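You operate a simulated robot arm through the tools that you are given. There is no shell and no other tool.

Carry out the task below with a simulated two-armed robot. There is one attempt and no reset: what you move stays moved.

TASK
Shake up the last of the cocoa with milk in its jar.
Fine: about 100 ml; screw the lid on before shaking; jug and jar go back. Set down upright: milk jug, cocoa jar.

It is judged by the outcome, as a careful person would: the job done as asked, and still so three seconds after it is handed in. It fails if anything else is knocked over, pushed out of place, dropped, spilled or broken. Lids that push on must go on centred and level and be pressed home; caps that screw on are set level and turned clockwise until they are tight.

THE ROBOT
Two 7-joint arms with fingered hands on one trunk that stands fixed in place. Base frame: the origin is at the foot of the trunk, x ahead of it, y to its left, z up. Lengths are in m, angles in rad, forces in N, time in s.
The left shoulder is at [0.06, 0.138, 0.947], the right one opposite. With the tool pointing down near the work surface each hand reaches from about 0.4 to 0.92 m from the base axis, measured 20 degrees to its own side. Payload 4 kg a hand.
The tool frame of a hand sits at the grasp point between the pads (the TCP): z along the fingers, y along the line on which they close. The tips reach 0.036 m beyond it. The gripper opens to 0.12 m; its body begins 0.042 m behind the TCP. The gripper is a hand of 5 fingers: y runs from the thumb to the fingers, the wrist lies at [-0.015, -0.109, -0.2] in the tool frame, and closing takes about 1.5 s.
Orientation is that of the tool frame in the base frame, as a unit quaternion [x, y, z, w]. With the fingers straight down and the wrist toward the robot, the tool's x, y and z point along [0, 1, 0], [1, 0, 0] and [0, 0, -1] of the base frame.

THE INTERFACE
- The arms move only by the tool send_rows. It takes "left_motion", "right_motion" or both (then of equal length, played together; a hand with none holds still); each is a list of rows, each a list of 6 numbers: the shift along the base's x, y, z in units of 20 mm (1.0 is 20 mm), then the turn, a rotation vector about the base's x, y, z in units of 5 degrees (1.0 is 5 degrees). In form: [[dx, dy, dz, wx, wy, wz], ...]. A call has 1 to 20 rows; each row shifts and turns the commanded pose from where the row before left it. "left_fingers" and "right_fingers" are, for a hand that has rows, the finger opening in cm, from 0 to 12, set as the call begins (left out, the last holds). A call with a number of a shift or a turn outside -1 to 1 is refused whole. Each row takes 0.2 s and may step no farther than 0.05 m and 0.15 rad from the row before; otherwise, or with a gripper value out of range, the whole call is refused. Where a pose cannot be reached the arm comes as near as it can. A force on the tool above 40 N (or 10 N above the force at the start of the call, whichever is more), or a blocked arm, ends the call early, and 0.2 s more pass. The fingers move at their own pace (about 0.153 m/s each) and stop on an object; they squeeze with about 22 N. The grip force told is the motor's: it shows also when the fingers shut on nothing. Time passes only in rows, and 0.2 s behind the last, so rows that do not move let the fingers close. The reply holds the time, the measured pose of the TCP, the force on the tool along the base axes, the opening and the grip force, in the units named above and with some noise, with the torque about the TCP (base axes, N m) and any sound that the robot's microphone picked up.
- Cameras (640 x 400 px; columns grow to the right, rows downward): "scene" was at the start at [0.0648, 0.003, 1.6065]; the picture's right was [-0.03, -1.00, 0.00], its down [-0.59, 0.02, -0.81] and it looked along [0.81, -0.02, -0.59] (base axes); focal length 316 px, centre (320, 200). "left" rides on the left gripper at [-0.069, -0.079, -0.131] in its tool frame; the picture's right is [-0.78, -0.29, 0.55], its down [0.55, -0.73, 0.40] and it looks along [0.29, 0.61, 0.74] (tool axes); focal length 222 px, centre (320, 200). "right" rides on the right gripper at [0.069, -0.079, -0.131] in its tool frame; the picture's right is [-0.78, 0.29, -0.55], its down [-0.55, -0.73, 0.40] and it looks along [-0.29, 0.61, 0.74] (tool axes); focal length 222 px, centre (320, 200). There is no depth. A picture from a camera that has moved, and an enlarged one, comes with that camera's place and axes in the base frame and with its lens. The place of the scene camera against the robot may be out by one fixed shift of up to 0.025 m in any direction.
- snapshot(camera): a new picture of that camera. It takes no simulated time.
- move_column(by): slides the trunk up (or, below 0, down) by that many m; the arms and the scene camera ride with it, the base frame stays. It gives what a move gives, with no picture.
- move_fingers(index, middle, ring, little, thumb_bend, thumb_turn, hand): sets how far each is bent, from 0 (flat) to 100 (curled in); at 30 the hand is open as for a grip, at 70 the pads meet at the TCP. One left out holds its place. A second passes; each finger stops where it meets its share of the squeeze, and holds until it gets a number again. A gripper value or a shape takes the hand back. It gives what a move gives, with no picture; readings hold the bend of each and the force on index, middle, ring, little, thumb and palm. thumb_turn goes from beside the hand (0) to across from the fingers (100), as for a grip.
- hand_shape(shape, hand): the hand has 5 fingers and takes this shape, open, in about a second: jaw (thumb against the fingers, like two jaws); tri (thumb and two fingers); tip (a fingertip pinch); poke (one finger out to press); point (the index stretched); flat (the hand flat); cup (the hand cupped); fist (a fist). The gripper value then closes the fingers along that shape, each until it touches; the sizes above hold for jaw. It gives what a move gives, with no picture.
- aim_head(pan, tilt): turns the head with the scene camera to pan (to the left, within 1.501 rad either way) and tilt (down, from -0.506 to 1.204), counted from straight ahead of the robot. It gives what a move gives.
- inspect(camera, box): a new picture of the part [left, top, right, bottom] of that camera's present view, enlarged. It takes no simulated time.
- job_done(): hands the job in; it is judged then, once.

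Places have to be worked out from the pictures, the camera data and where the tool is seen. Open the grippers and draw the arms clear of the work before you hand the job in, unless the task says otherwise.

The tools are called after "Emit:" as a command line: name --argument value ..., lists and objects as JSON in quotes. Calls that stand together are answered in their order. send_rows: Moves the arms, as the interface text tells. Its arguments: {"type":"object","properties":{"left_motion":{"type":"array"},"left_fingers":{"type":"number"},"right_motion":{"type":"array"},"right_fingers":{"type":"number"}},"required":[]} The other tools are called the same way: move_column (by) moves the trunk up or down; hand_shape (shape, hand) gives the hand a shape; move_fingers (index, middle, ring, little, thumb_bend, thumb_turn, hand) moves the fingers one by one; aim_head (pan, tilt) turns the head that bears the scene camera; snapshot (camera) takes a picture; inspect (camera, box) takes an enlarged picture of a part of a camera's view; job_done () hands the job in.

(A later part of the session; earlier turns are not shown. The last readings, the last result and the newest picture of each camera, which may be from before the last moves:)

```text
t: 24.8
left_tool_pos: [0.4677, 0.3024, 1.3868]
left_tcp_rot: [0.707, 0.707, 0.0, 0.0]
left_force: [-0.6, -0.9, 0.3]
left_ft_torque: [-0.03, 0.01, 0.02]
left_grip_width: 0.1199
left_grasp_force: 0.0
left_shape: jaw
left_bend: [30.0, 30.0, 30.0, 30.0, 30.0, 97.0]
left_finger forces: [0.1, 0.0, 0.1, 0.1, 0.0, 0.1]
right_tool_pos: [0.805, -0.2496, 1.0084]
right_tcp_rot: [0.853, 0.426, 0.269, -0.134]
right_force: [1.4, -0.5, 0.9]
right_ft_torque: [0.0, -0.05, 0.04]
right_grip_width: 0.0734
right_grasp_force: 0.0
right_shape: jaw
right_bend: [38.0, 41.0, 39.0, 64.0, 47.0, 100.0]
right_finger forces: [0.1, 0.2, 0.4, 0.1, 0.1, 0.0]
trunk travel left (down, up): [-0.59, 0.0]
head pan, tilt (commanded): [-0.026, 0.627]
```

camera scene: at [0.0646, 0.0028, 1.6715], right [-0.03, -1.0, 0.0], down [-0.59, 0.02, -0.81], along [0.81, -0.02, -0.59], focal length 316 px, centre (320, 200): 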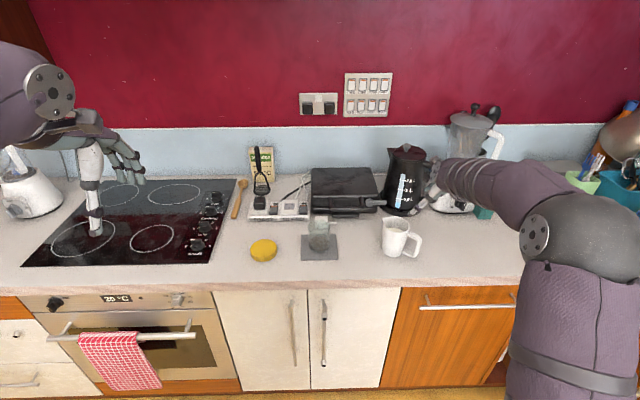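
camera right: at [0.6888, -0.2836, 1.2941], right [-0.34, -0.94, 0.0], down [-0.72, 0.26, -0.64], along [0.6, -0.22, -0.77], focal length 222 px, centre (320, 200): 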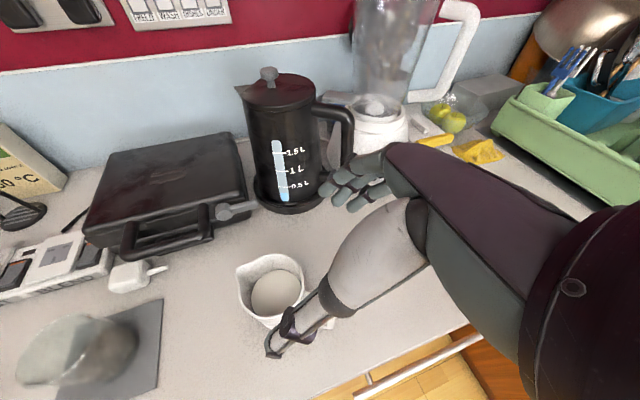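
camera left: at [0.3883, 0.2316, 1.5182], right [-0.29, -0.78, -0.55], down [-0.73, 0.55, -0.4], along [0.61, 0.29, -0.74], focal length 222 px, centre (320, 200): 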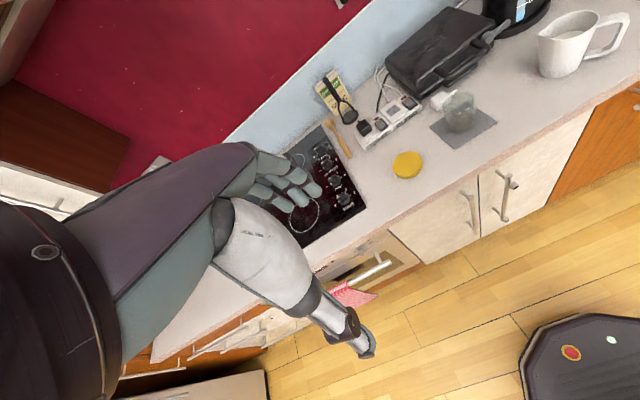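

The ring finger is starting to touch and the thumb isn't yet. I'll shift the hand 4 mm back toward the finger side to even the contact, then keep closing.

Emit:
send_rows --right_motion '[[0.16, -0.12, 0, 0, 0, 0], [0, 0, 0, 0, 0, 0]]'

Emit:
send_rows --right_motion '[[0, 0, 0, 0, 0, 0], [0, 0, 0, 0, 0, 0]]' --right_fingers 6.9

```text
t: 25.4
left_tool_pos: [0.4672, 0.3024, 1.386]
left_tcp_rot: [0.707, 0.708, 0.0, 0.001]
left_force: [0.3, -0.6, 0.0]
left_ft_torque: [-0.01, 0.02, 0.01]
left_grip_width: 0.1196
left_grasp_force: 0.1
left_shape: jaw
left_bend: [30.0, 30.0, 30.0, 30.0, 30.0, 97.0]
left_finger forces: [0.0, 0.0, 0.0, 0.0, 0.1, 0.0]
right_tool_pos: [0.8093, -0.2526, 1.0087]
right_tcp_rot: [0.853, 0.427, 0.269, -0.135]
right_force: [-1.7, 0.6, 0.7]
right_ft_torque: [-0.03, -0.02, -0.03]
right_grip_width: 0.0735
right_grasp_force: 0.1
right_shape: jaw
right_bend: [38.0, 41.0, 40.0, 64.0, 47.0, 100.0]
right_finger forces: [0.0, 0.0, 0.0, 0.0, 1.2, 0.0]
trunk travel left (down, up): [-0.59, 0.0]
head pan, tilt (commanded): [-0.026, 0.627]
```

```text
t: 26.0
left_tool_pos: [0.4678, 0.3021, 1.3862]
left_tcp_rot: [0.707, 0.707, 0.0, 0.0]
left_force: [-0.4, 0.5, 0.8]
left_ft_torque: [0.02, -0.01, 0.0]
left_grip_width: 0.1197
left_grasp_force: 0.1
left_shape: jaw
left_bend: [30.0, 30.0, 30.0, 30.0, 30.0, 97.0]
left_finger forces: [0.1, 0.0, 0.0, 0.0, 0.0, 0.0]
right_tool_pos: [0.8081, -0.2534, 1.0085]
right_tcp_rot: [0.853, 0.427, 0.269, -0.135]
right_force: [-0.7, 1.1, -0.2]
right_ft_torque: [0.01, 0.06, -0.03]
right_grip_width: 0.0696
right_grasp_force: 0.0
right_shape: jaw
right_bend: [39.0, 43.0, 41.0, 66.0, 49.0, 100.0]
right_finger forces: [0.0, 0.1, 0.1, 0.0, 1.3, 0.0]
trunk travel left (down, up): [-0.59, 0.0]
head pan, tilt (commanded): [-0.026, 0.627]
```

Thumb and fingers are both essentially on the wall now. I'll close fully onto the jug.

Emit:
send_rows --right_motion '[[0, 0, 0, 0, 0, 0], [0, 0, 0, 0, 0, 0], [0, 0, 0, 0, 0, 0], [0, 0, 0, 0, 0, 0], [0, 0, 0, 0, 0, 0], [0, 0, 0, 0, 0, 0], [0, 0, 0, 0, 0, 0], [0, 0, 0, 0, 0, 0]]' --right_fingers 0

Emit:
inspect --camera "left" --box '[480, 0, 640, 100]'

Emit:
inspect --camera "right" --box '[200, 140, 440, 400]'

Emit:
inspect --camera "scene" --box '[360, 180, 480, 270]'

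```text
t: 27.8
left_tool_pos: [0.4671, 0.3031, 1.3859]
left_tcp_rot: [0.708, 0.707, 0.0, 0.0]
left_force: [0.2, 0.2, 0.7]
left_ft_torque: [0.01, -0.01, 0.01]
left_grip_width: 0.1197
left_grasp_force: 0.0
left_shape: jaw
left_bend: [30.0, 30.0, 30.0, 30.0, 30.0, 97.0]
left_finger forces: [0.0, 0.1, 0.1, 0.0, 0.0, 0.0]
right_tool_pos: [0.8087, -0.2531, 1.0088]
right_tcp_rot: [0.853, 0.426, 0.269, -0.134]
right_force: [1.1, -0.6, 2.0]
right_ft_torque: [-0.08, -0.28, 0.02]
right_grip_width: 0.0564
right_grasp_force: 21.7
right_shape: jaw
right_bend: [51.0, 45.0, 42.0, 69.0, 55.0, 100.0]
right_finger forces: [10.8, 6.2, 3.0, 1.8, 21.0, 0.1]
trunk travel left (down, up): [-0.59, 0.0]
head pan, tilt (commanded): [-0.026, 0.627]
```

```text
4.00 times, centred on (560, 50) of left
camera zoom: at [0.3885, 0.2319, 1.518], right [-0.29, -0.78, -0.55], down [-0.73, 0.55, -0.4], along [0.61, 0.29, -0.74], focal length 888 px, centre (-640, 800)
```

zoom: 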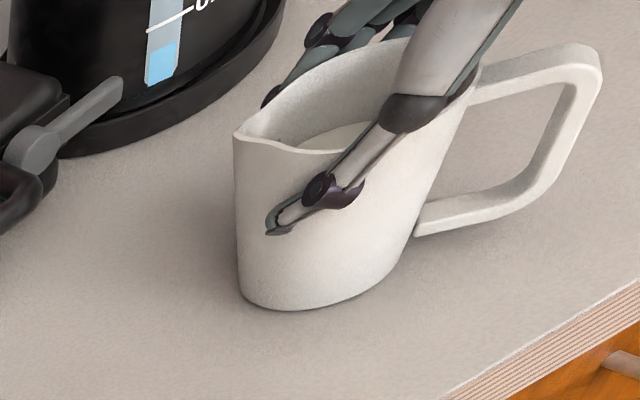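

```text
1.54 times, centred on (320, 270) of right
camera zoom: at [0.7335, -0.2201, 1.1559], right [-0.34, -0.94, 0.0], down [-0.72, 0.26, -0.64], along [0.6, -0.22, -0.77], focal length 342 px, centre (320, 92)
```

zoom: 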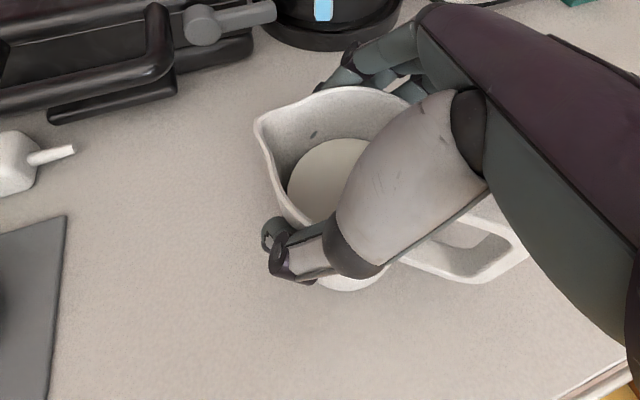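

```text
4.44 times, centred on (420, 225) of scene
camera zoom: at [0.0648, 0.0032, 1.6715], right [-0.03, -1.0, 0.0], down [-0.59, 0.02, -0.81], along [0.81, -0.02, -0.59], focal length 1407 px, centre (-124, 89)
```

zoom: 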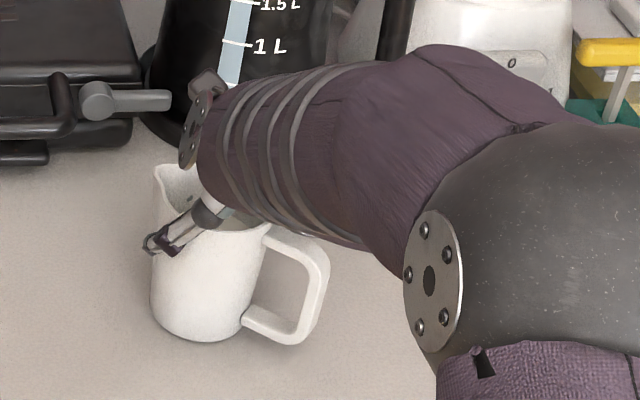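

The grip is firm (about 21 N, thumb against the fingers) and the jug has barely moved. I'll lift it slowly, a few centimetres first.

Emit:
send_rows --right_motion '[[0, 0, 0.2, 0, 0, 0], [0, 0, 0.2, 0, 0, 0], [0, 0, 0.3, 0, 0, 0], [0, 0, 0.3, 0, 0, 0], [0, 0, 0.5, 0, 0, 0], [0, 0, 0.5, 0, 0, 0], [0, 0, 0, 0, 0, 0], [0, 0, 0, 0, 0, 0]]'

Emit:
inspect --camera "left" --box '[480, 0, 640, 100]'

Emit:
inspect --camera "right" --box '[200, 140, 440, 400]'

Emit:
inspect --camera "scene" --box '[360, 160, 480, 250]'

```text
t: 29.6
left_tool_pos: [0.468, 0.3029, 1.3851]
left_tcp_rot: [0.708, 0.707, -0.001, 0.0]
left_force: [0.4, -0.7, 0.5]
left_ft_torque: [-0.05, 0.03, 0.0]
left_grip_width: 0.1199
left_grasp_force: 0.0
left_shape: jaw
left_bend: [30.0, 30.0, 30.0, 30.0, 30.0, 97.0]
left_finger forces: [0.1, 0.0, 0.1, 0.0, 0.0, 0.1]
right_tool_pos: [0.8077, -0.2537, 1.0481]
right_tcp_rot: [0.853, 0.426, 0.268, -0.134]
right_force: [0.5, 0.9, -4.1]
right_ft_torque: [0.06, -0.02, 0.0]
right_grip_width: 0.0561
right_grasp_force: 21.9
right_shape: jaw
right_bend: [51.0, 46.0, 42.0, 69.0, 55.0, 100.0]
right_finger forces: [10.7, 5.6, 2.6, 1.6, 20.1, 0.0]
trunk travel left (down, up): [-0.59, 0.0]
head pan, tilt (commanded): [-0.026, 0.627]
```

```text
4.00 times, centred on (560, 50) of left
camera zoom: at [0.3889, 0.2318, 1.5179], right [-0.29, -0.78, -0.55], down [-0.73, 0.55, -0.4], along [0.61, 0.29, -0.74], focal length 888 px, centre (-640, 800)
```

zoom: 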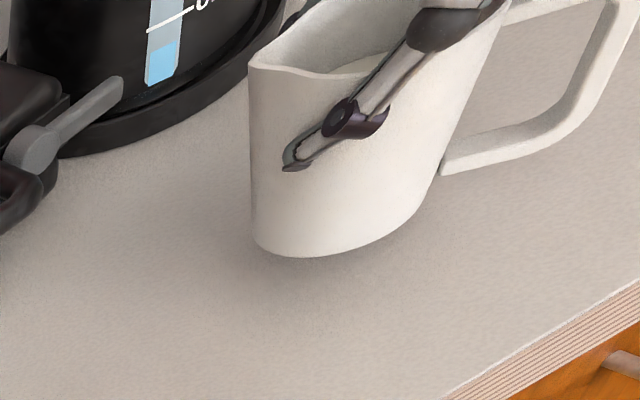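

```text
1.54 times, centred on (320, 270) of right
camera zoom: at [0.7332, -0.2205, 1.196], right [-0.34, -0.94, 0.0], down [-0.72, 0.26, -0.64], along [0.6, -0.22, -0.77], focal length 342 px, centre (320, 92)
```

zoom: 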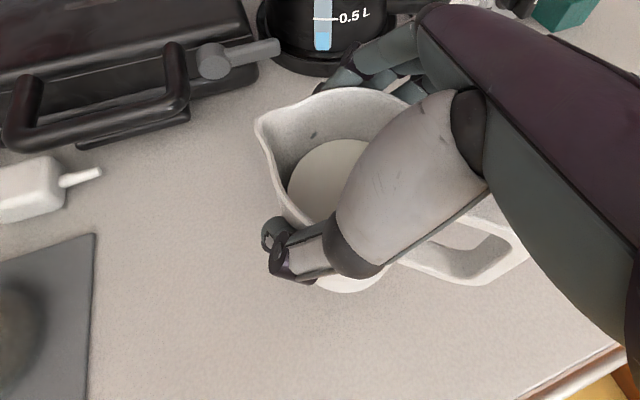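

```text
4.44 times, centred on (420, 205) of scene
camera zoom: at [0.0652, 0.003, 1.6714], right [-0.03, -1.0, 0.0], down [-0.59, 0.02, -0.81], along [0.81, -0.02, -0.59], focal length 1407 px, centre (-124, 178)
```

zoom: 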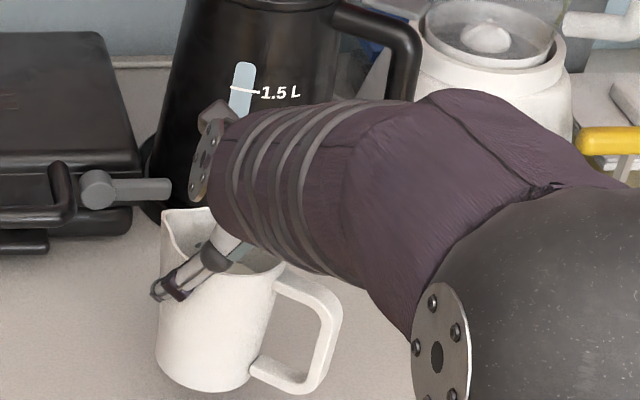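

The jug is lifted cleanly and hangs straight. I'll raise it, carry it toward the jar at a safe height, and yaw it so the spout points to +y.

Emit:
send_rows --right_motion '[[0, 0, 0.8, 0, 0, 0], [0, 0, 0.8, 0, 0, 0], [0, 0, 0.8, 0, 0, 0], [0, 0, 0.8, 0, 0, 0], [0, 0, 0.8, 0, 0, 0], [0, 0, 0.8, 0, 0, 0], [0, 0, 0.8, 0, 0, 0], [0, 0, 0.8, 0, 0, 0], [0, 0, 0.6, 0, 0, 0], [0, 0, 0.3, 0, 0, 0], [0, 0, 0, 0, 0, 0]]'

Emit:
send_rows --right_motion '[[0.04, 0.2, 0, 0, 0, 0.3], [0.04, 0.4, 0, 0, 0, 0.5], [0.04, 0.6, 0, 0, 0, 0.6], [0.04, 0.6, 0, 0, 0, 0.6], [0.04, 0.6, 0, 0, 0, 0.6], [0.04, 0.6, 0, 0, 0, 0.6], [0.04, 0.6, 0, 0, 0, 0.6], [0.04, 0.6, 0, 0, 0, 0.6], [0.04, 0.6, 0, 0, 0, 0.6], [0.04, 0.6, 0, 0, 0, 0.6], [0.04, 0.6, 0, 0, 0, 0.6], [0.04, 0.6, 0, 0, 0, 0.6], [0.04, 0.5, 0, 0, 0, 0.3714], [0, 0.3, 0, 0, 0, 0.2], [0, 0, 0, 0, 0, 0], [0, 0, 0, 0, 0, 0]]'

Emit:
snapshot --camera "left"

Emit:
snapshot --camera "right"

```text
t: 32.0
left_tool_pos: [0.4681, 0.3014, 1.3867]
left_tcp_rot: [0.707, 0.707, 0.0, 0.001]
left_force: [1.3, 0.7, -0.4]
left_ft_torque: [0.01, -0.01, 0.0]
left_grip_width: 0.1195
left_grasp_force: 0.1
left_shape: jaw
left_bend: [30.0, 30.0, 30.0, 30.0, 30.0, 97.0]
left_finger forces: [0.1, 0.0, 0.1, 0.0, 0.0, 0.1]
right_tool_pos: [0.8083, -0.2528, 1.1941]
right_tcp_rot: [0.854, 0.426, 0.268, -0.134]
right_force: [0.0, 0.5, -4.3]
right_ft_torque: [0.07, -0.08, 0.01]
right_grip_width: 0.056
right_grasp_force: 21.9
right_shape: jaw
right_bend: [51.0, 46.0, 42.0, 69.0, 55.0, 100.0]
right_finger forces: [10.5, 5.5, 2.6, 1.5, 19.8, 0.1]
trunk travel left (down, up): [-0.59, 0.0]
head pan, tilt (commanded): [-0.026, 0.627]
```

```text
t: 35.4
left_tool_pos: [0.4683, 0.3024, 1.3862]
left_tcp_rot: [0.707, 0.707, 0.0, 0.0]
left_force: [0.3, 0.6, 0.1]
left_ft_torque: [-0.01, 0.0, 0.04]
left_grip_width: 0.1197
left_grasp_force: 0.0
left_shape: jaw
left_bend: [30.0, 30.0, 30.0, 30.0, 30.0, 97.0]
left_finger forces: [0.0, 0.0, 0.0, 0.1, 0.0, 0.0]
right_tool_pos: [0.8197, -0.1039, 1.1937]
right_tcp_rot: [0.674, 0.674, 0.212, -0.213]
right_force: [0.7, 0.0, -4.1]
right_ft_torque: [0.06, -0.01, -0.04]
right_grip_width: 0.0559
right_grasp_force: 21.7
right_shape: jaw
right_bend: [51.0, 46.0, 42.0, 69.0, 55.0, 100.0]
right_finger forces: [10.8, 5.6, 2.7, 1.5, 19.6, 0.0]
trunk travel left (down, up): [-0.59, 0.0]
head pan, tilt (commanded): [-0.026, 0.627]
```

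```text
taken
camera left: at [0.389, 0.2318, 1.5179], right [-0.29, -0.78, -0.55], down [-0.74, 0.55, -0.4], along [0.61, 0.29, -0.74], focal length 222 px, centre (320, 200)
```

left: 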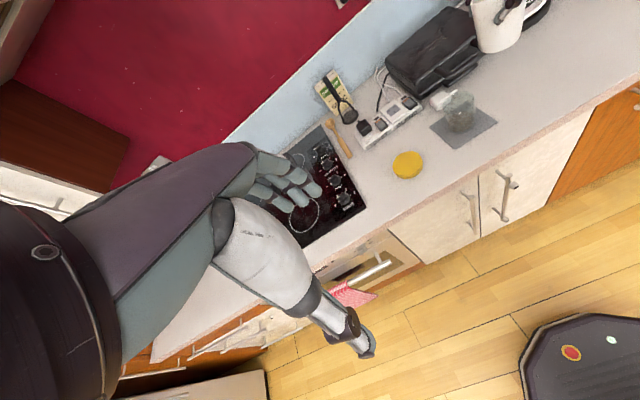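

```text
taken
camera right: at [0.7397, -0.1231, 1.3408], right [0.29, -0.96, 0.0], down [-0.74, -0.22, -0.64], along [0.61, 0.19, -0.77], focal length 222 px, centre (320, 200)
```

right: 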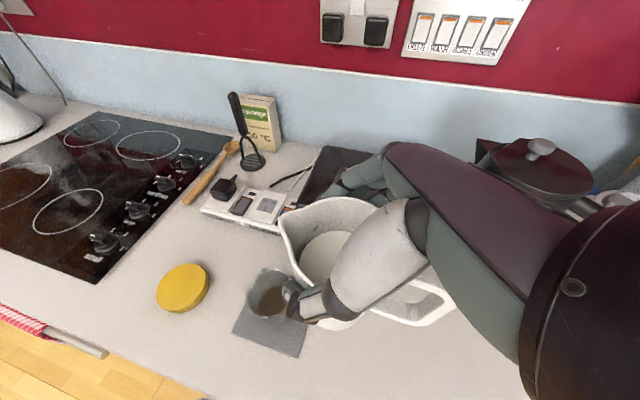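

The jug is steady with a load of about 4.2 N. I'll reposition the left hand so its camera has a closer view of the jar from the left, keeping clear of where the right arm will be.

Emit:
send_rows --left_motion '[[0.51, 0.11, -0.85, 0, 0, -1], [0.51, 0.11, -0.85, 0, 0, -1], [0.51, 0.11, -0.85, 0, 0, -1], [0.51, 0.11, -0.85, 0, 0, -1], [0.51, 0.11, -0.85, 0, 0, -1], [0.51, 0.11, -0.85, 0, 0, -1], [0.51, 0.11, -0.85, 0, 0, -1], [0.51, 0.11, -0.85, 0, 0, -1], [0, 0, 0, 0, 0, 0]]'

Emit:
snapshot --camera "left"

```text
t: 37.4
left_tool_pos: [0.5485, 0.3206, 1.2512]
left_tcp_rot: [0.906, 0.422, 0.001, 0.0]
left_force: [-0.3, -0.5, 0.2]
left_ft_torque: [-0.02, -0.02, -0.01]
left_grip_width: 0.1198
left_grasp_force: 0.1
left_shape: jaw
left_bend: [30.0, 30.0, 30.0, 30.0, 30.0, 97.0]
left_finger forces: [0.0, 0.0, 0.0, 0.1, 0.0, 0.0]
right_tool_pos: [0.8176, -0.105, 1.193]
right_tcp_rot: [0.674, 0.675, 0.212, -0.213]
right_force: [-0.3, 0.3, -4.0]
right_ft_torque: [0.08, -0.01, 0.0]
right_grip_width: 0.0558
right_grasp_force: 21.4
right_shape: jaw
right_bend: [51.0, 46.0, 42.0, 69.0, 55.0, 100.0]
right_finger forces: [10.8, 5.4, 2.6, 1.5, 19.5, 0.0]
trunk travel left (down, up): [-0.59, 0.0]
head pan, tilt (commanded): [-0.026, 0.627]
```

```text
taken
camera left: at [0.4435, 0.3171, 1.3824], right [-0.73, -0.41, -0.55], down [-0.21, 0.89, -0.4], along [0.65, -0.18, -0.74], focal length 222 px, centre (320, 200)
```

left: 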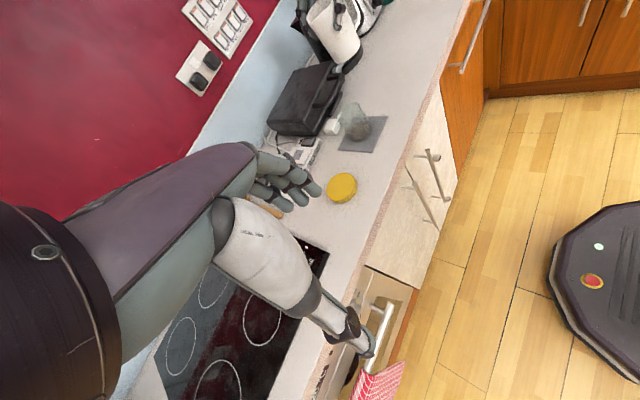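

That's a good view. I'll record a zoomed baseline of the jar's level, then tilt the jug 40° while it's still high.

Emit:
inspect --camera "left" --box '[320, 90, 400, 160]'

Emit:
send_rows --right_motion '[[0, 0, 0, -0.8, 0, 0], [0, 0, 0, -0.8, 0, 0], [0, 0, 0, -0.8, 0, 0], [0, 0, 0, -0.8, 0, 0], [0, 0, 0, -0.8, 0, 0], [0, 0, 0, -0.8, 0, 0], [0, 0, 0, -0.8, 0, 0], [0, 0, 0, -0.6, 0, 0], [0, 0, 0, -0.6, 0, 0], [0, 0, 0, -0.6, 0, 0], [0, 0, 0, -0.6, 0, 0], [0, 0, 0, 0, 0, 0], [0, 0, 0, 0, 0, 0]]'

Emit:
snapshot --camera "left"

Emit:
snapshot --camera "right"

```text
5.71 times, centred on (360, 125) of left
camera zoom: at [0.4435, 0.3171, 1.3824], right [-0.73, -0.41, -0.55], down [-0.21, 0.89, -0.4], along [0.65, -0.18, -0.74], focal length 1269 px, centre (91, 629)
```

zoom: 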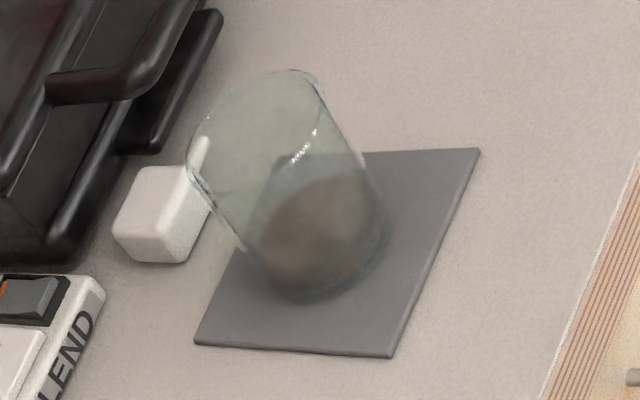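

```text
t: 40.2
left_tool_pos: [0.5492, 0.3215, 1.2496]
left_tcp_rot: [0.906, 0.422, 0.0, 0.0]
left_force: [-0.4, 0.0, 0.1]
left_ft_torque: [0.02, -0.02, 0.04]
left_grip_width: 0.1195
left_grasp_force: 0.0
left_shape: jaw
left_bend: [30.0, 30.0, 30.0, 30.0, 30.0, 97.0]
left_finger forces: [0.0, 0.0, 0.0, 0.0, 0.0, 0.1]
right_tool_pos: [0.8192, -0.1043, 1.1927]
right_tcp_rot: [0.707, 0.706, -0.031, 0.031]
right_force: [-0.1, 0.0, -4.6]
right_ft_torque: [0.17, -0.04, 0.0]
right_grip_width: 0.056
right_grasp_force: 22.0
right_shape: jaw
right_bend: [51.0, 46.0, 42.0, 69.0, 55.0, 99.0]
right_finger forces: [10.4, 5.7, 2.6, 1.2, 19.0, 0.0]
trunk travel left (down, up): [-0.59, 0.0]
head pan, tilt (commanded): [-0.026, 0.627]
```

```text
taken
camera left: at [0.444, 0.3172, 1.3823], right [-0.73, -0.41, -0.55], down [-0.21, 0.89, -0.4], along [0.65, -0.17, -0.74], focal length 222 px, centre (320, 200)
```

left: 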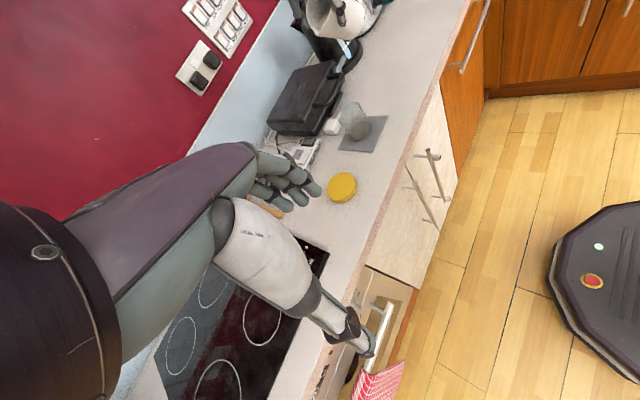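

```text
taken
camera right: at [0.7393, -0.024, 1.3179], right [0.29, -0.73, 0.61], down [-0.74, -0.58, -0.35], along [0.61, -0.35, -0.71], focal length 222 px, centre (320, 200)
```

right: 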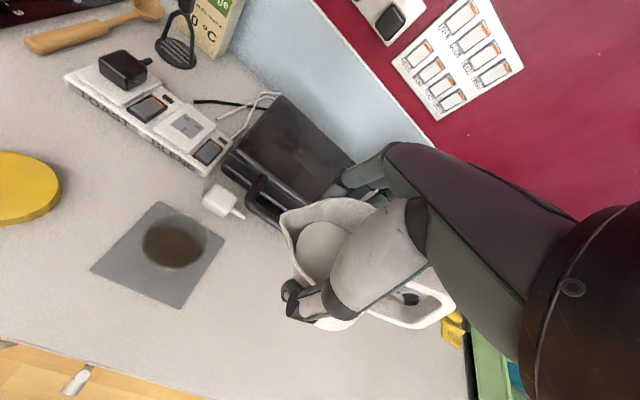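

At 40° the milk should still be below the lip. I'll check that in the right camera and check the jug's position against the jar.

Emit:
inspect --camera "right" --box '[240, 180, 400, 340]'

Emit:
inspect --camera "left" --box '[290, 0, 410, 160]'

Emit:
snapshot --camera "scene"

```text
2.50 times, centred on (320, 260) of right
camera zoom: at [0.7393, -0.024, 1.3179], right [0.29, -0.73, 0.61], down [-0.74, -0.58, -0.35], along [0.61, -0.35, -0.71], focal length 555 px, centre (320, 50)
```

zoom: 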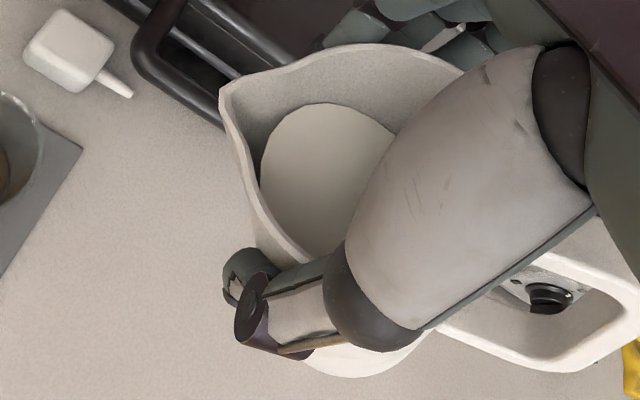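

```text
2.50 times, centred on (350, 80) of left
camera zoom: at [0.444, 0.3172, 1.3823], right [-0.73, -0.41, -0.55], down [-0.21, 0.89, -0.4], along [0.65, -0.17, -0.74], focal length 555 px, centre (245, 500)
```

zoom: 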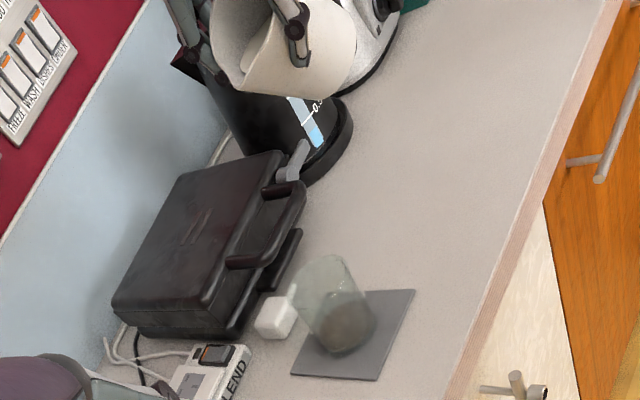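

```text
taken
camera scene: at [0.0654, 0.0031, 1.6714], right [-0.03, -1.0, 0.0], down [-0.59, 0.02, -0.81], along [0.81, -0.02, -0.59], focal length 316 px, centre (320, 200)
```

scene: 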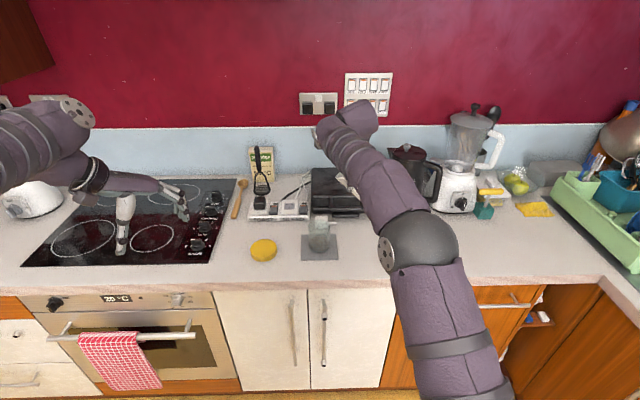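

The milk is still well below the lip. I'll measure the jar rim and spout more exactly from this camera before moving in.

Emit:
inspect --camera "right" --box '[80, 180, 240, 320]'

```text
2.86 times, centred on (160, 250) of right
camera zoom: at [0.7393, -0.024, 1.3179], right [0.29, -0.73, 0.61], down [-0.74, -0.58, -0.35], along [0.61, -0.35, -0.71], focal length 635 px, centre (777, 57)
```

zoom: 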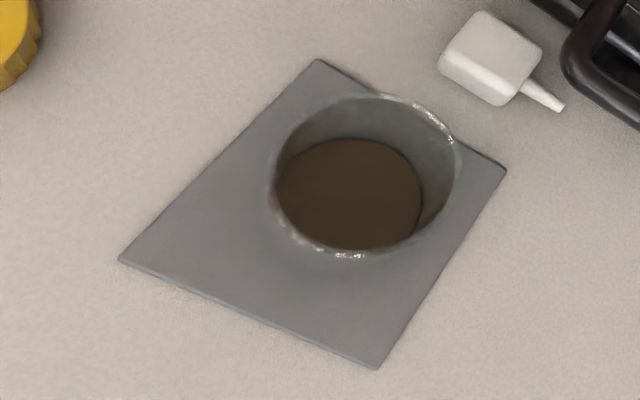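

The jar centre is confirmed at about (0.818, -0.0205), and the spout sits roughly 8 mm to +x and 34 mm to +y of the TCP. I'll bring the spout over the jar mouth, about 5 cm above the rim.

Emit:
send_rows --right_motion '[[-0.056, 0.255, -0.5, 0, 0, 0], [-0.056, 0.255, -0.8, 0, 0, 0], [-0.056, 0.255, -0.8, 0, 0, 0], [-0.056, 0.255, -0.8, 0, 0, 0], [-0.056, 0.255, -0.8, 0, 0, 0], [-0.056, 0.255, -0.8, 0, 0, 0], [-0.056, 0.255, -0.8, 0, 0, 0], [-0.056, 0.255, -0.5, 0, 0, 0], [0, 0, 0, 0, 0, 0], [0, 0, 0, 0, 0, 0]]'

Emit:
inspect --camera "left" --box '[300, 50, 400, 160]'

Emit:
inspect --camera "right" --box '[200, 160, 400, 360]'

Emit:
snapshot --camera "scene"

```text
t: 42.4
left_tool_pos: [0.5488, 0.3218, 1.2512]
left_tcp_rot: [0.906, 0.423, 0.001, 0.0]
left_force: [0.6, 0.0, -0.1]
left_ft_torque: [0.02, 0.01, 0.0]
left_grip_width: 0.1199
left_grasp_force: 0.0
left_shape: jaw
left_bend: [30.0, 30.0, 30.0, 30.0, 30.0, 97.0]
left_finger forces: [0.0, 0.0, 0.0, 0.0, 0.0, 0.0]
right_tool_pos: [0.8096, -0.0628, 1.0777]
right_tcp_rot: [0.706, 0.707, -0.03, 0.031]
right_force: [-0.1, -0.9, -3.8]
right_ft_torque: [0.14, -0.04, 0.03]
right_grip_width: 0.0542
right_grasp_force: 22.0
right_shape: jaw
right_bend: [53.0, 47.0, 43.0, 69.0, 58.0, 99.0]
right_finger forces: [9.2, 5.5, 2.8, 1.6, 19.8, 0.0]
trunk travel left (down, up): [-0.59, 0.0]
head pan, tilt (commanded): [-0.026, 0.627]
```

```text
3.64 times, centred on (350, 105) of left
camera zoom: at [0.4441, 0.3172, 1.3823], right [-0.73, -0.41, -0.55], down [-0.21, 0.89, -0.4], along [0.65, -0.17, -0.74], focal length 808 px, centre (211, 546)
```

zoom: 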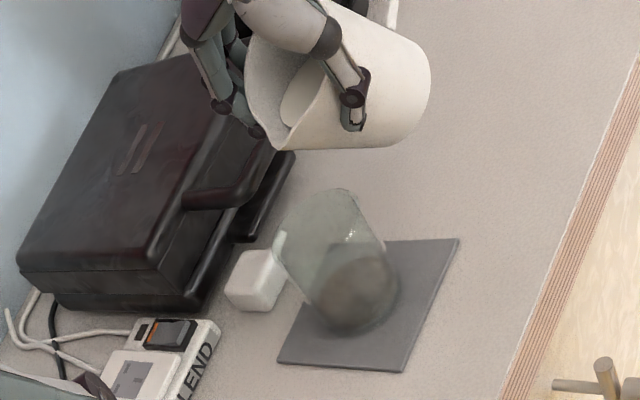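

```text
2.00 times, centred on (300, 260) of right
camera zoom: at [0.7305, 0.0173, 1.2033], right [0.29, -0.73, 0.61], down [-0.74, -0.58, -0.35], along [0.61, -0.35, -0.71], focal length 444 px, centre (360, 80)
```

zoom: 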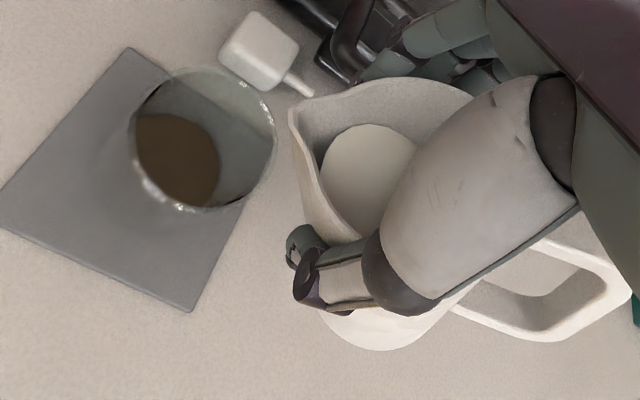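

```text
taken
camera scene: at [0.0654, 0.0031, 1.6714], right [-0.03, -1.0, 0.0], down [-0.59, 0.02, -0.81], along [0.81, -0.02, -0.59], focal length 316 px, centre (320, 200)
```

scene: 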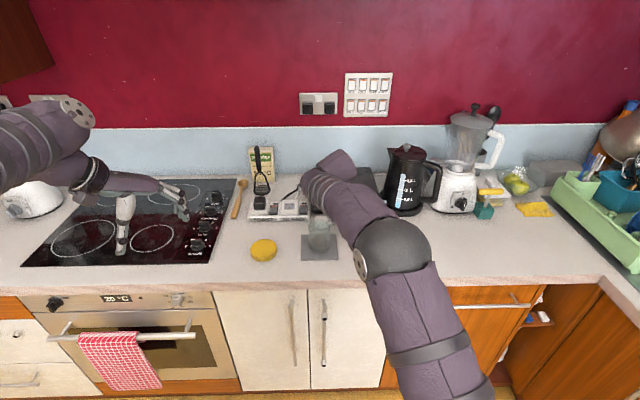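

The grip shifted slightly during the move (thumb bend 55→58). I'll hold still for a second to see whether the jug is slowly slipping before I pour.

Emit:
send_rows --right_motion '[[0, 0, 0, 0, 0, 0], [0, 0, 0, 0, 0, 0], [0, 0, 0, 0, 0, 0], [0, 0, 0, 0, 0, 0], [0, 0, 0, 0, 0, 0]]'

Emit:
inspect --camera "right" --box '[200, 160, 400, 360]'

```text
t: 43.6
left_tool_pos: [0.5493, 0.3208, 1.2494]
left_tcp_rot: [0.906, 0.423, 0.0, -0.001]
left_force: [0.3, 0.4, 0.2]
left_ft_torque: [0.0, 0.05, 0.0]
left_grip_width: 0.1197
left_grasp_force: 0.1
left_shape: jaw
left_bend: [30.0, 30.0, 30.0, 30.0, 30.0, 97.0]
left_finger forces: [0.1, 0.0, 0.0, 0.1, 0.0, 0.1]
right_tool_pos: [0.8111, -0.0631, 1.0771]
right_tcp_rot: [0.706, 0.707, -0.031, 0.03]
right_force: [-0.2, -0.2, -3.5]
right_ft_torque: [0.19, 0.01, -0.01]
right_grip_width: 0.0544
right_grasp_force: 22.3
right_shape: jaw
right_bend: [53.0, 47.0, 43.0, 69.0, 58.0, 99.0]
right_finger forces: [9.2, 5.4, 2.8, 1.7, 19.8, 0.1]
trunk travel left (down, up): [-0.59, 0.0]
head pan, tilt (commanded): [-0.026, 0.627]
```

```text
2.00 times, centred on (300, 260) of right
camera zoom: at [0.7305, 0.0173, 1.2034], right [0.29, -0.73, 0.61], down [-0.74, -0.58, -0.35], along [0.61, -0.35, -0.71], focal length 444 px, centre (360, 80)
```

zoom: 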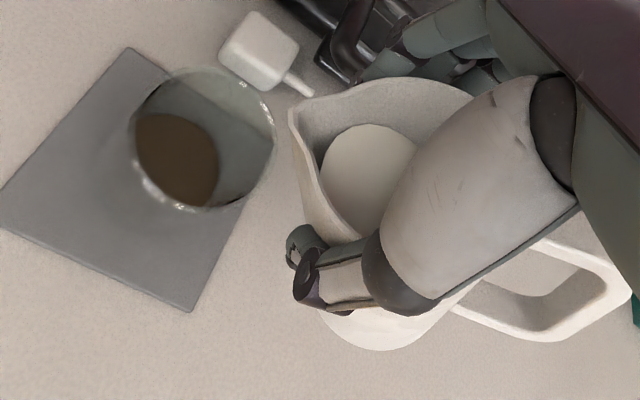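

The jug is stable, so it just settled. I'll tilt on slowly to about 50°, keeping the spout over the mouth, and look again.

Emit:
send_rows --right_motion '[[-0.03, 0.08, -0.06, -0.5, 0, 0], [-0.03, 0.08, -0.06, -0.5, 0, 0], [-0.03, 0.08, -0.06, -0.5, 0, 0], [-0.03, 0.08, -0.06, -0.5, 0, 0], [0, 0, 0, 0, 0, 0]]'

Emit:
inspect --camera "right" --box '[200, 160, 400, 360]'

Emit:
inspect --camera "left" --box '[300, 50, 400, 160]'

```text
t: 44.8
left_tool_pos: [0.5491, 0.3208, 1.2504]
left_tcp_rot: [0.906, 0.422, 0.0, 0.0]
left_force: [0.2, -0.2, 0.4]
left_ft_torque: [-0.02, -0.03, 0.04]
left_grip_width: 0.1197
left_grasp_force: 0.0
left_shape: jaw
left_bend: [30.0, 30.0, 30.0, 30.0, 30.0, 97.0]
left_finger forces: [0.0, 0.0, 0.0, 0.1, 0.0, 0.0]
right_tool_pos: [0.8079, -0.0575, 1.0724]
right_tcp_rot: [0.701, 0.701, -0.092, 0.092]
right_force: [0.5, -0.4, -4.0]
right_ft_torque: [0.18, 0.02, -0.03]
right_grip_width: 0.0543
right_grasp_force: 22.3
right_shape: jaw
right_bend: [53.0, 47.0, 43.0, 69.0, 58.0, 99.0]
right_finger forces: [9.3, 5.4, 2.8, 1.7, 19.7, 0.0]
trunk travel left (down, up): [-0.59, 0.0]
head pan, tilt (commanded): [-0.026, 0.627]
```

```text
2.00 times, centred on (300, 260) of right
camera zoom: at [0.7282, 0.0438, 1.1819], right [0.29, -0.62, 0.73], down [-0.74, -0.63, -0.24], along [0.61, -0.47, -0.64], focal length 444 px, centre (360, 80)
```

zoom: 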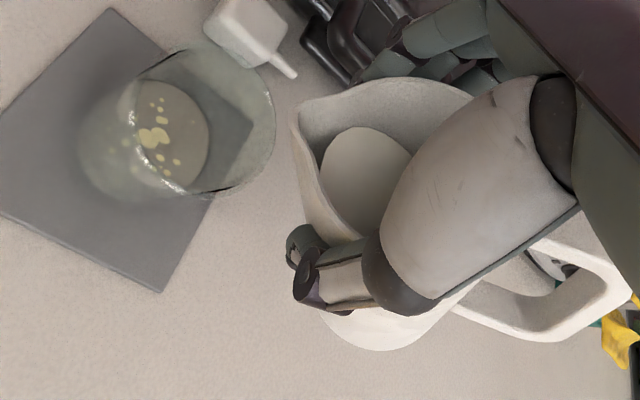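

```text
3.64 times, centred on (350, 105) of left
camera zoom: at [0.444, 0.317, 1.3824], right [-0.73, -0.41, -0.55], down [-0.21, 0.89, -0.4], along [0.65, -0.17, -0.74], focal length 808 px, centre (211, 546)
```

zoom: 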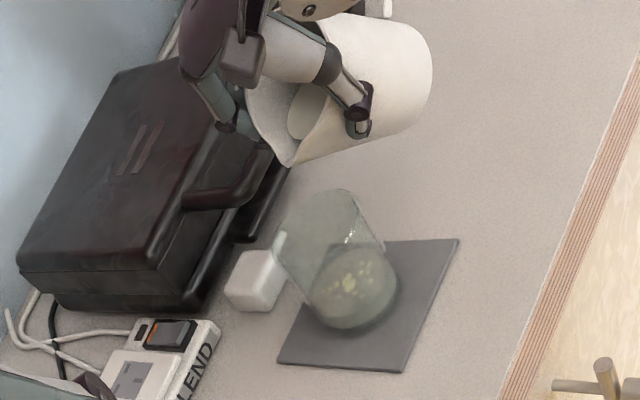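

Milk has started entering the jar: the contents are lighter and there are pale blobs on the surface. I'll zoom on the jar to read the level against the baseline.

Emit:
inspect --camera "left" --box '[320, 90, 400, 160]'

Emit:
inspect --camera "right" --box '[200, 160, 310, 260]'

Emit:
inspect --camera "scene" --box '[290, 205, 350, 270]'

```text
5.71 times, centred on (360, 125) of left
camera zoom: at [0.444, 0.317, 1.3824], right [-0.73, -0.41, -0.55], down [-0.21, 0.89, -0.4], along [0.65, -0.17, -0.74], focal length 1269 px, centre (91, 629)
```

zoom: 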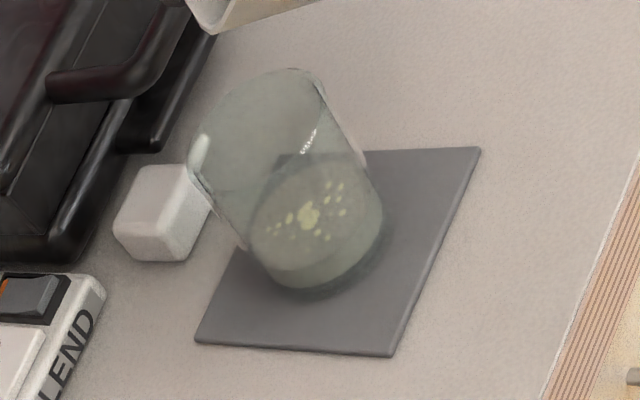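

```text
4.00 times, centred on (255, 210) of right
camera zoom: at [0.7282, 0.0438, 1.1819], right [0.29, -0.62, 0.73], down [-0.74, -0.63, -0.24], along [0.61, -0.47, -0.64], focal length 888 px, centre (580, 160)
```

zoom: 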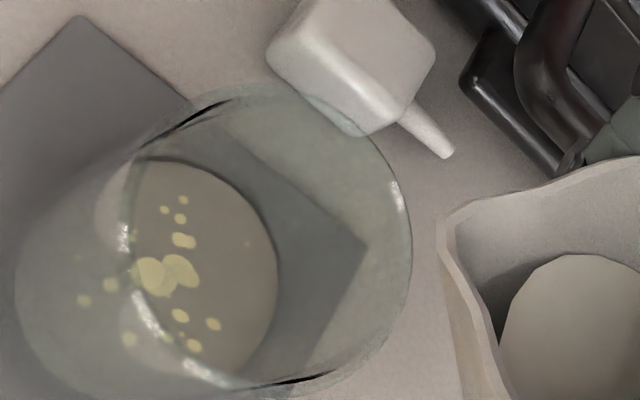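

```text
6.15 times, centred on (320, 238) of scene
camera zoom: at [0.0653, 0.0029, 1.6714], right [-0.03, -1.0, 0.0], down [-0.59, 0.02, -0.81], along [0.81, -0.02, -0.59], focal length 1948 px, centre (320, -31)
```

zoom: 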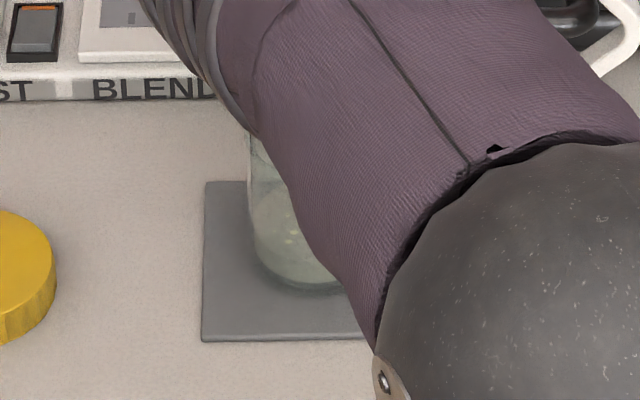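

The level has risen only a little. I'll wait briefly and compare again to see whether milk is still running at this tilt.

Emit:
send_rows --right_motion '[[0, 0, 0, 0, 0, 0], [0, 0, 0, 0, 0, 0], [0, 0, 0, 0, 0, 0]]'

Emit:
inspect --camera "left" --box '[320, 90, 400, 160]'

Emit:
inspect --camera "right" --box '[200, 160, 310, 260]'

```text
t: 45.6
left_tool_pos: [0.5487, 0.32, 1.2507]
left_tcp_rot: [0.906, 0.422, 0.0, 0.0]
left_force: [0.0, 0.6, 0.0]
left_ft_torque: [-0.02, -0.01, -0.01]
left_grip_width: 0.1197
left_grasp_force: 0.1
left_shape: jaw
left_bend: [30.0, 30.0, 30.0, 30.0, 30.0, 97.0]
left_finger forces: [0.0, 0.1, 0.0, 0.0, 0.1, 0.0]
right_tool_pos: [0.8076, -0.0576, 1.0727]
right_tcp_rot: [0.701, 0.701, -0.092, 0.092]
right_force: [1.0, 0.6, -3.3]
right_ft_torque: [0.17, -0.02, 0.02]
right_grip_width: 0.0542
right_grasp_force: 22.3
right_shape: jaw
right_bend: [53.0, 47.0, 43.0, 69.0, 58.0, 99.0]
right_finger forces: [9.3, 5.5, 2.8, 1.7, 19.8, 0.0]
trunk travel left (down, up): [-0.59, 0.0]
head pan, tilt (commanded): [-0.026, 0.627]
```

```text
5.71 times, centred on (360, 125) of left
camera zoom: at [0.444, 0.3172, 1.3823], right [-0.73, -0.41, -0.55], down [-0.21, 0.89, -0.4], along [0.65, -0.17, -0.74], focal length 1269 px, centre (91, 629)
```

zoom: 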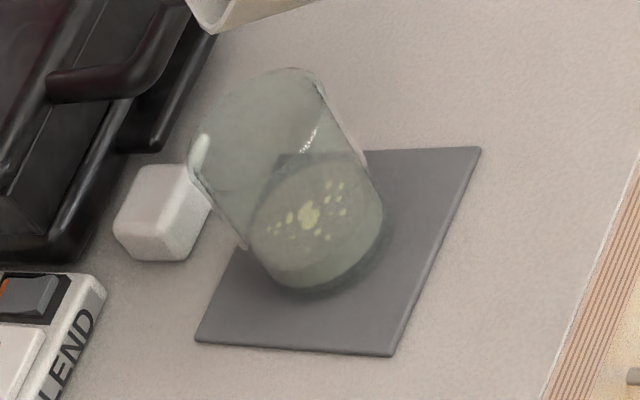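

```text
4.00 times, centred on (255, 210) of right
camera zoom: at [0.7282, 0.0438, 1.182], right [0.29, -0.62, 0.73], down [-0.74, -0.63, -0.24], along [0.61, -0.47, -0.64], focal length 888 px, centre (580, 160)
```

zoom: 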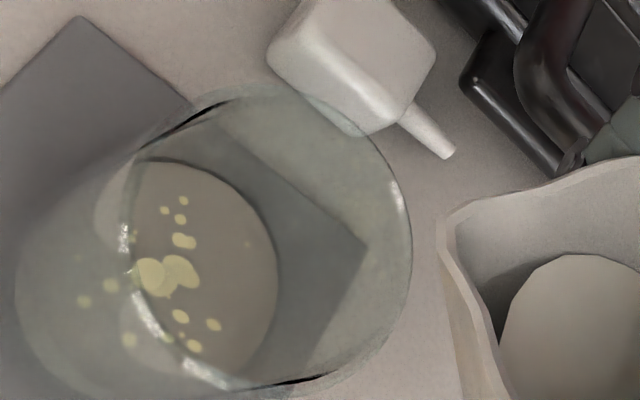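

The level is unchanged, so the flow stops by itself at each tilt and I can proceed in small steps. I'll move the left camera lower for a side view so I can read the level accurately.

Emit:
send_rows --left_motion '[[0.235, -0.4, -0.846, 0, 0, -1], [0.235, -0.4, -0.846, 0, 0, -1], [0.235, -0.4, -0.846, 0, 0, -1], [0.235, -0.4, -0.846, 0, 0, -1], [0.235, -0.4, -0.846, 0, 0, -1], [0.235, -0.4, -0.846, 0, 0, -1], [0.235, -0.4, -0.846, -0.66, -0.67, 0], [0.235, -0.4, -0.846, -0.66, -0.67, 0], [0.235, -0.4, -0.846, -0.66, -0.67, 0], [0.235, -0.4, -0.6, -0.66, -0.67, 0], [0.235, -0.4, -0.6, -0.66, -0.67, 0], [0.235, -0.4, -0.6, -0.66, -0.67, 0], [0.235, -0.4, -0.6, -0.66, -0.67, 0], [0, 0, 0, 0, 0, 0]]'

Emit:
snapshot --camera "left"

Emit:
snapshot --camera "scene"

```text
t: 48.6
left_tool_pos: [0.6112, 0.214, 1.0494]
left_tcp_rot: [0.944, 0.167, 0.165, 0.231]
left_force: [0.4, 0.6, 0.1]
left_ft_torque: [-0.02, 0.0, 0.02]
left_grip_width: 0.1197
left_grasp_force: 0.1
left_shape: jaw
left_bend: [30.0, 30.0, 30.0, 30.0, 30.0, 97.0]
left_finger forces: [0.1, 0.1, 0.1, 0.0, 0.0, 0.0]
right_tool_pos: [0.8077, -0.0579, 1.0735]
right_tcp_rot: [0.701, 0.701, -0.092, 0.092]
right_force: [0.5, -0.6, -2.7]
right_ft_torque: [0.18, 0.0, 0.02]
right_grip_width: 0.0542
right_grasp_force: 21.6
right_shape: jaw
right_bend: [53.0, 47.0, 43.0, 69.0, 58.0, 99.0]
right_finger forces: [9.3, 5.3, 2.7, 1.7, 19.7, 0.0]
trunk travel left (down, up): [-0.59, 0.0]
head pan, tilt (commanded): [-0.026, 0.627]
```

```text
taken
camera left: at [0.4793, 0.3032, 1.105], right [-0.56, -0.27, -0.79], down [0.47, 0.68, -0.57], along [0.69, -0.68, -0.25], focal length 222 px, centre (320, 200)
```

left: 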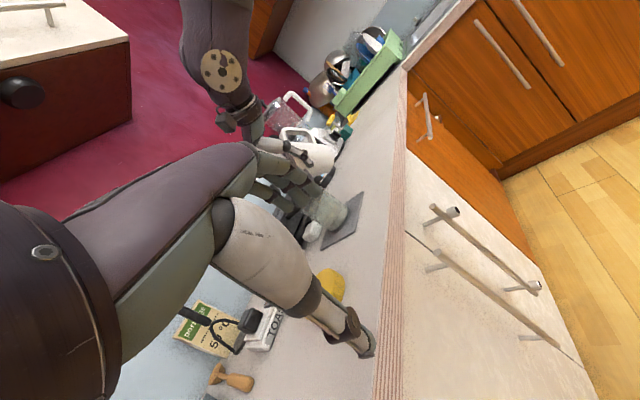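

```text
taken
camera scene: at [0.0651, 0.0028, 1.6715], right [-0.03, -1.0, 0.0], down [-0.59, 0.02, -0.81], along [0.81, -0.02, -0.59], focal length 316 px, centre (320, 200)
```

scene: 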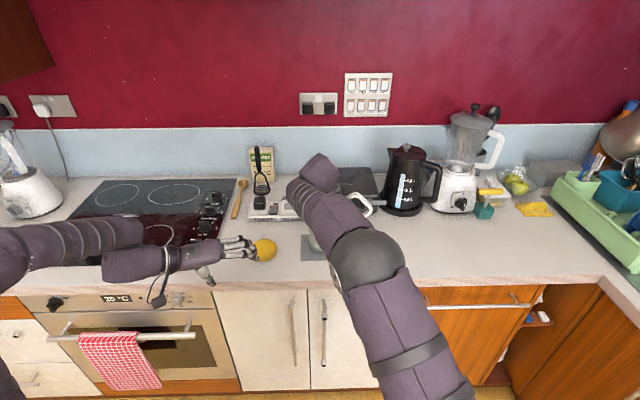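

The jar is visible from the side now, so I zoom in on it.

Emit:
inspect --camera "left" --box '[280, 150, 376, 250]'

Emit:
inspect --camera "left" --box '[300, 180, 360, 240]'

```text
4.00 times, centred on (328, 200) of left
camera zoom: at [0.4793, 0.3032, 1.105], right [-0.56, -0.27, -0.79], down [0.47, 0.68, -0.57], along [0.69, -0.68, -0.25], focal length 888 px, centre (288, 200)
```

zoom: 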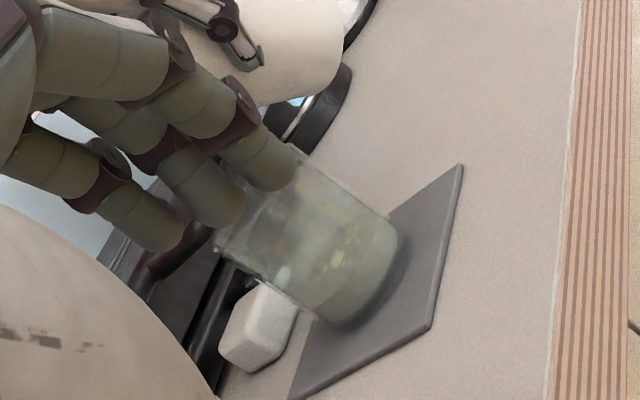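

```text
6.67 times, centred on (330, 210) of left
camera zoom: at [0.4793, 0.3032, 1.105], right [-0.56, -0.27, -0.79], down [0.47, 0.68, -0.57], along [0.69, -0.68, -0.25], focal length 1481 px, centre (253, 133)
```

zoom: 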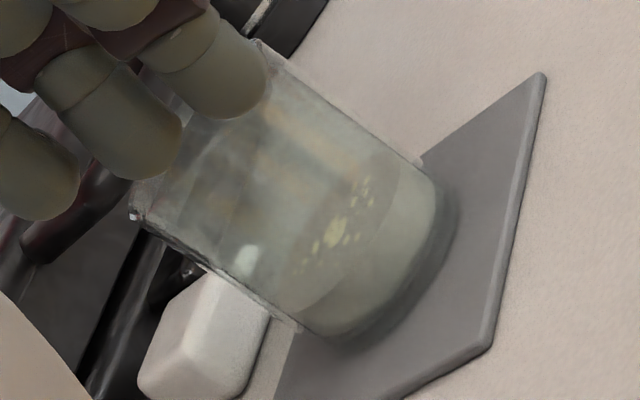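

The fluid level is now about 20 mm above the jar's base. The left fingers hide part of the rim, so I'll move that hand up a little for a clearer view, then tilt the jug further.

Emit:
send_rows --left_motion '[[0, 0.3, 0.7, 0, 0, 0], [0, 0.3, 0.7, 0, 0, 0], [0, 0, 0, 0, 0, 0]]' --right_motion '[[-0.02, 0.06, 0.02, -0.5, 0, 0], [0, 0, 0, 0, 0, 0], [0, 0, 0, 0, 0, 0]]'

Emit:
inspect --camera "left" --box '[300, 180, 396, 280]'

Emit:
inspect --camera "right" --box '[180, 140, 340, 300]'

```text
t: 49.4
left_tool_pos: [0.6095, 0.2283, 1.0777]
left_tcp_rot: [0.945, 0.166, 0.164, 0.231]
left_force: [-0.2, -1.4, -0.5]
left_ft_torque: [-0.02, 0.0, 0.0]
left_grip_width: 0.1196
left_grasp_force: 0.0
left_shape: jaw
left_bend: [30.0, 30.0, 30.0, 30.0, 30.0, 97.0]
left_finger forces: [0.0, 0.1, 0.0, 0.1, 0.1, 0.0]
right_tool_pos: [0.8079, -0.0558, 1.0736]
right_tcp_rot: [0.699, 0.699, -0.107, 0.107]
right_force: [-0.1, 0.1, -3.3]
right_ft_torque: [0.17, -0.04, -0.01]
right_grip_width: 0.0543
right_grasp_force: 21.2
right_shape: jaw
right_bend: [53.0, 47.0, 43.0, 69.0, 58.0, 99.0]
right_finger forces: [9.3, 5.3, 2.8, 1.7, 19.7, 0.0]
trunk travel left (down, up): [-0.59, 0.0]
head pan, tilt (commanded): [-0.026, 0.627]
```

```text
4.00 times, centred on (348, 230) of left
camera zoom: at [0.4783, 0.3161, 1.133], right [-0.56, -0.27, -0.78], down [0.47, 0.68, -0.57], along [0.69, -0.68, -0.25], focal length 888 px, centre (208, 80)
```

zoom: 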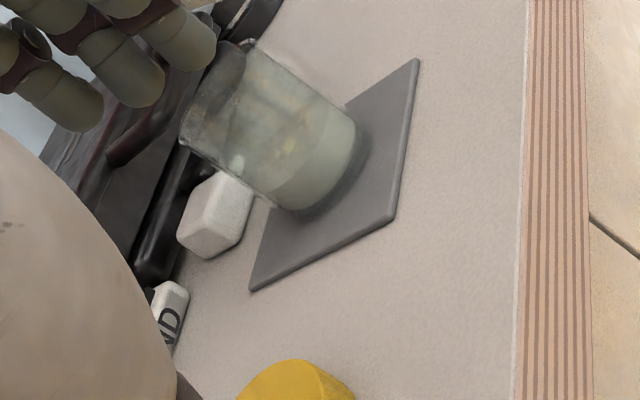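

```text
2.50 times, centred on (260, 220) of right
camera zoom: at [0.7278, 0.05, 1.1777], right [0.29, -0.58, 0.76], down [-0.74, -0.64, -0.21], along [0.61, -0.5, -0.62], focal length 555 px, centre (470, 150)
```

zoom: 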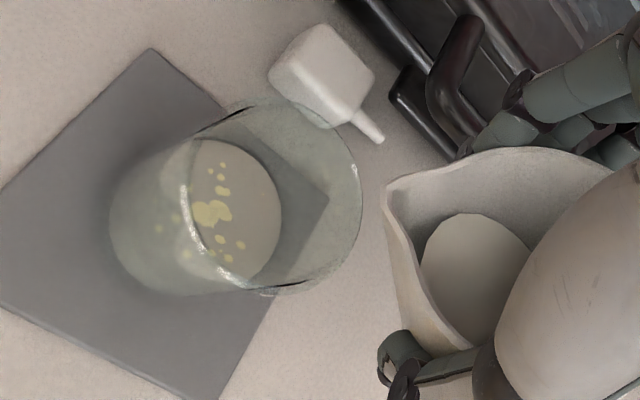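

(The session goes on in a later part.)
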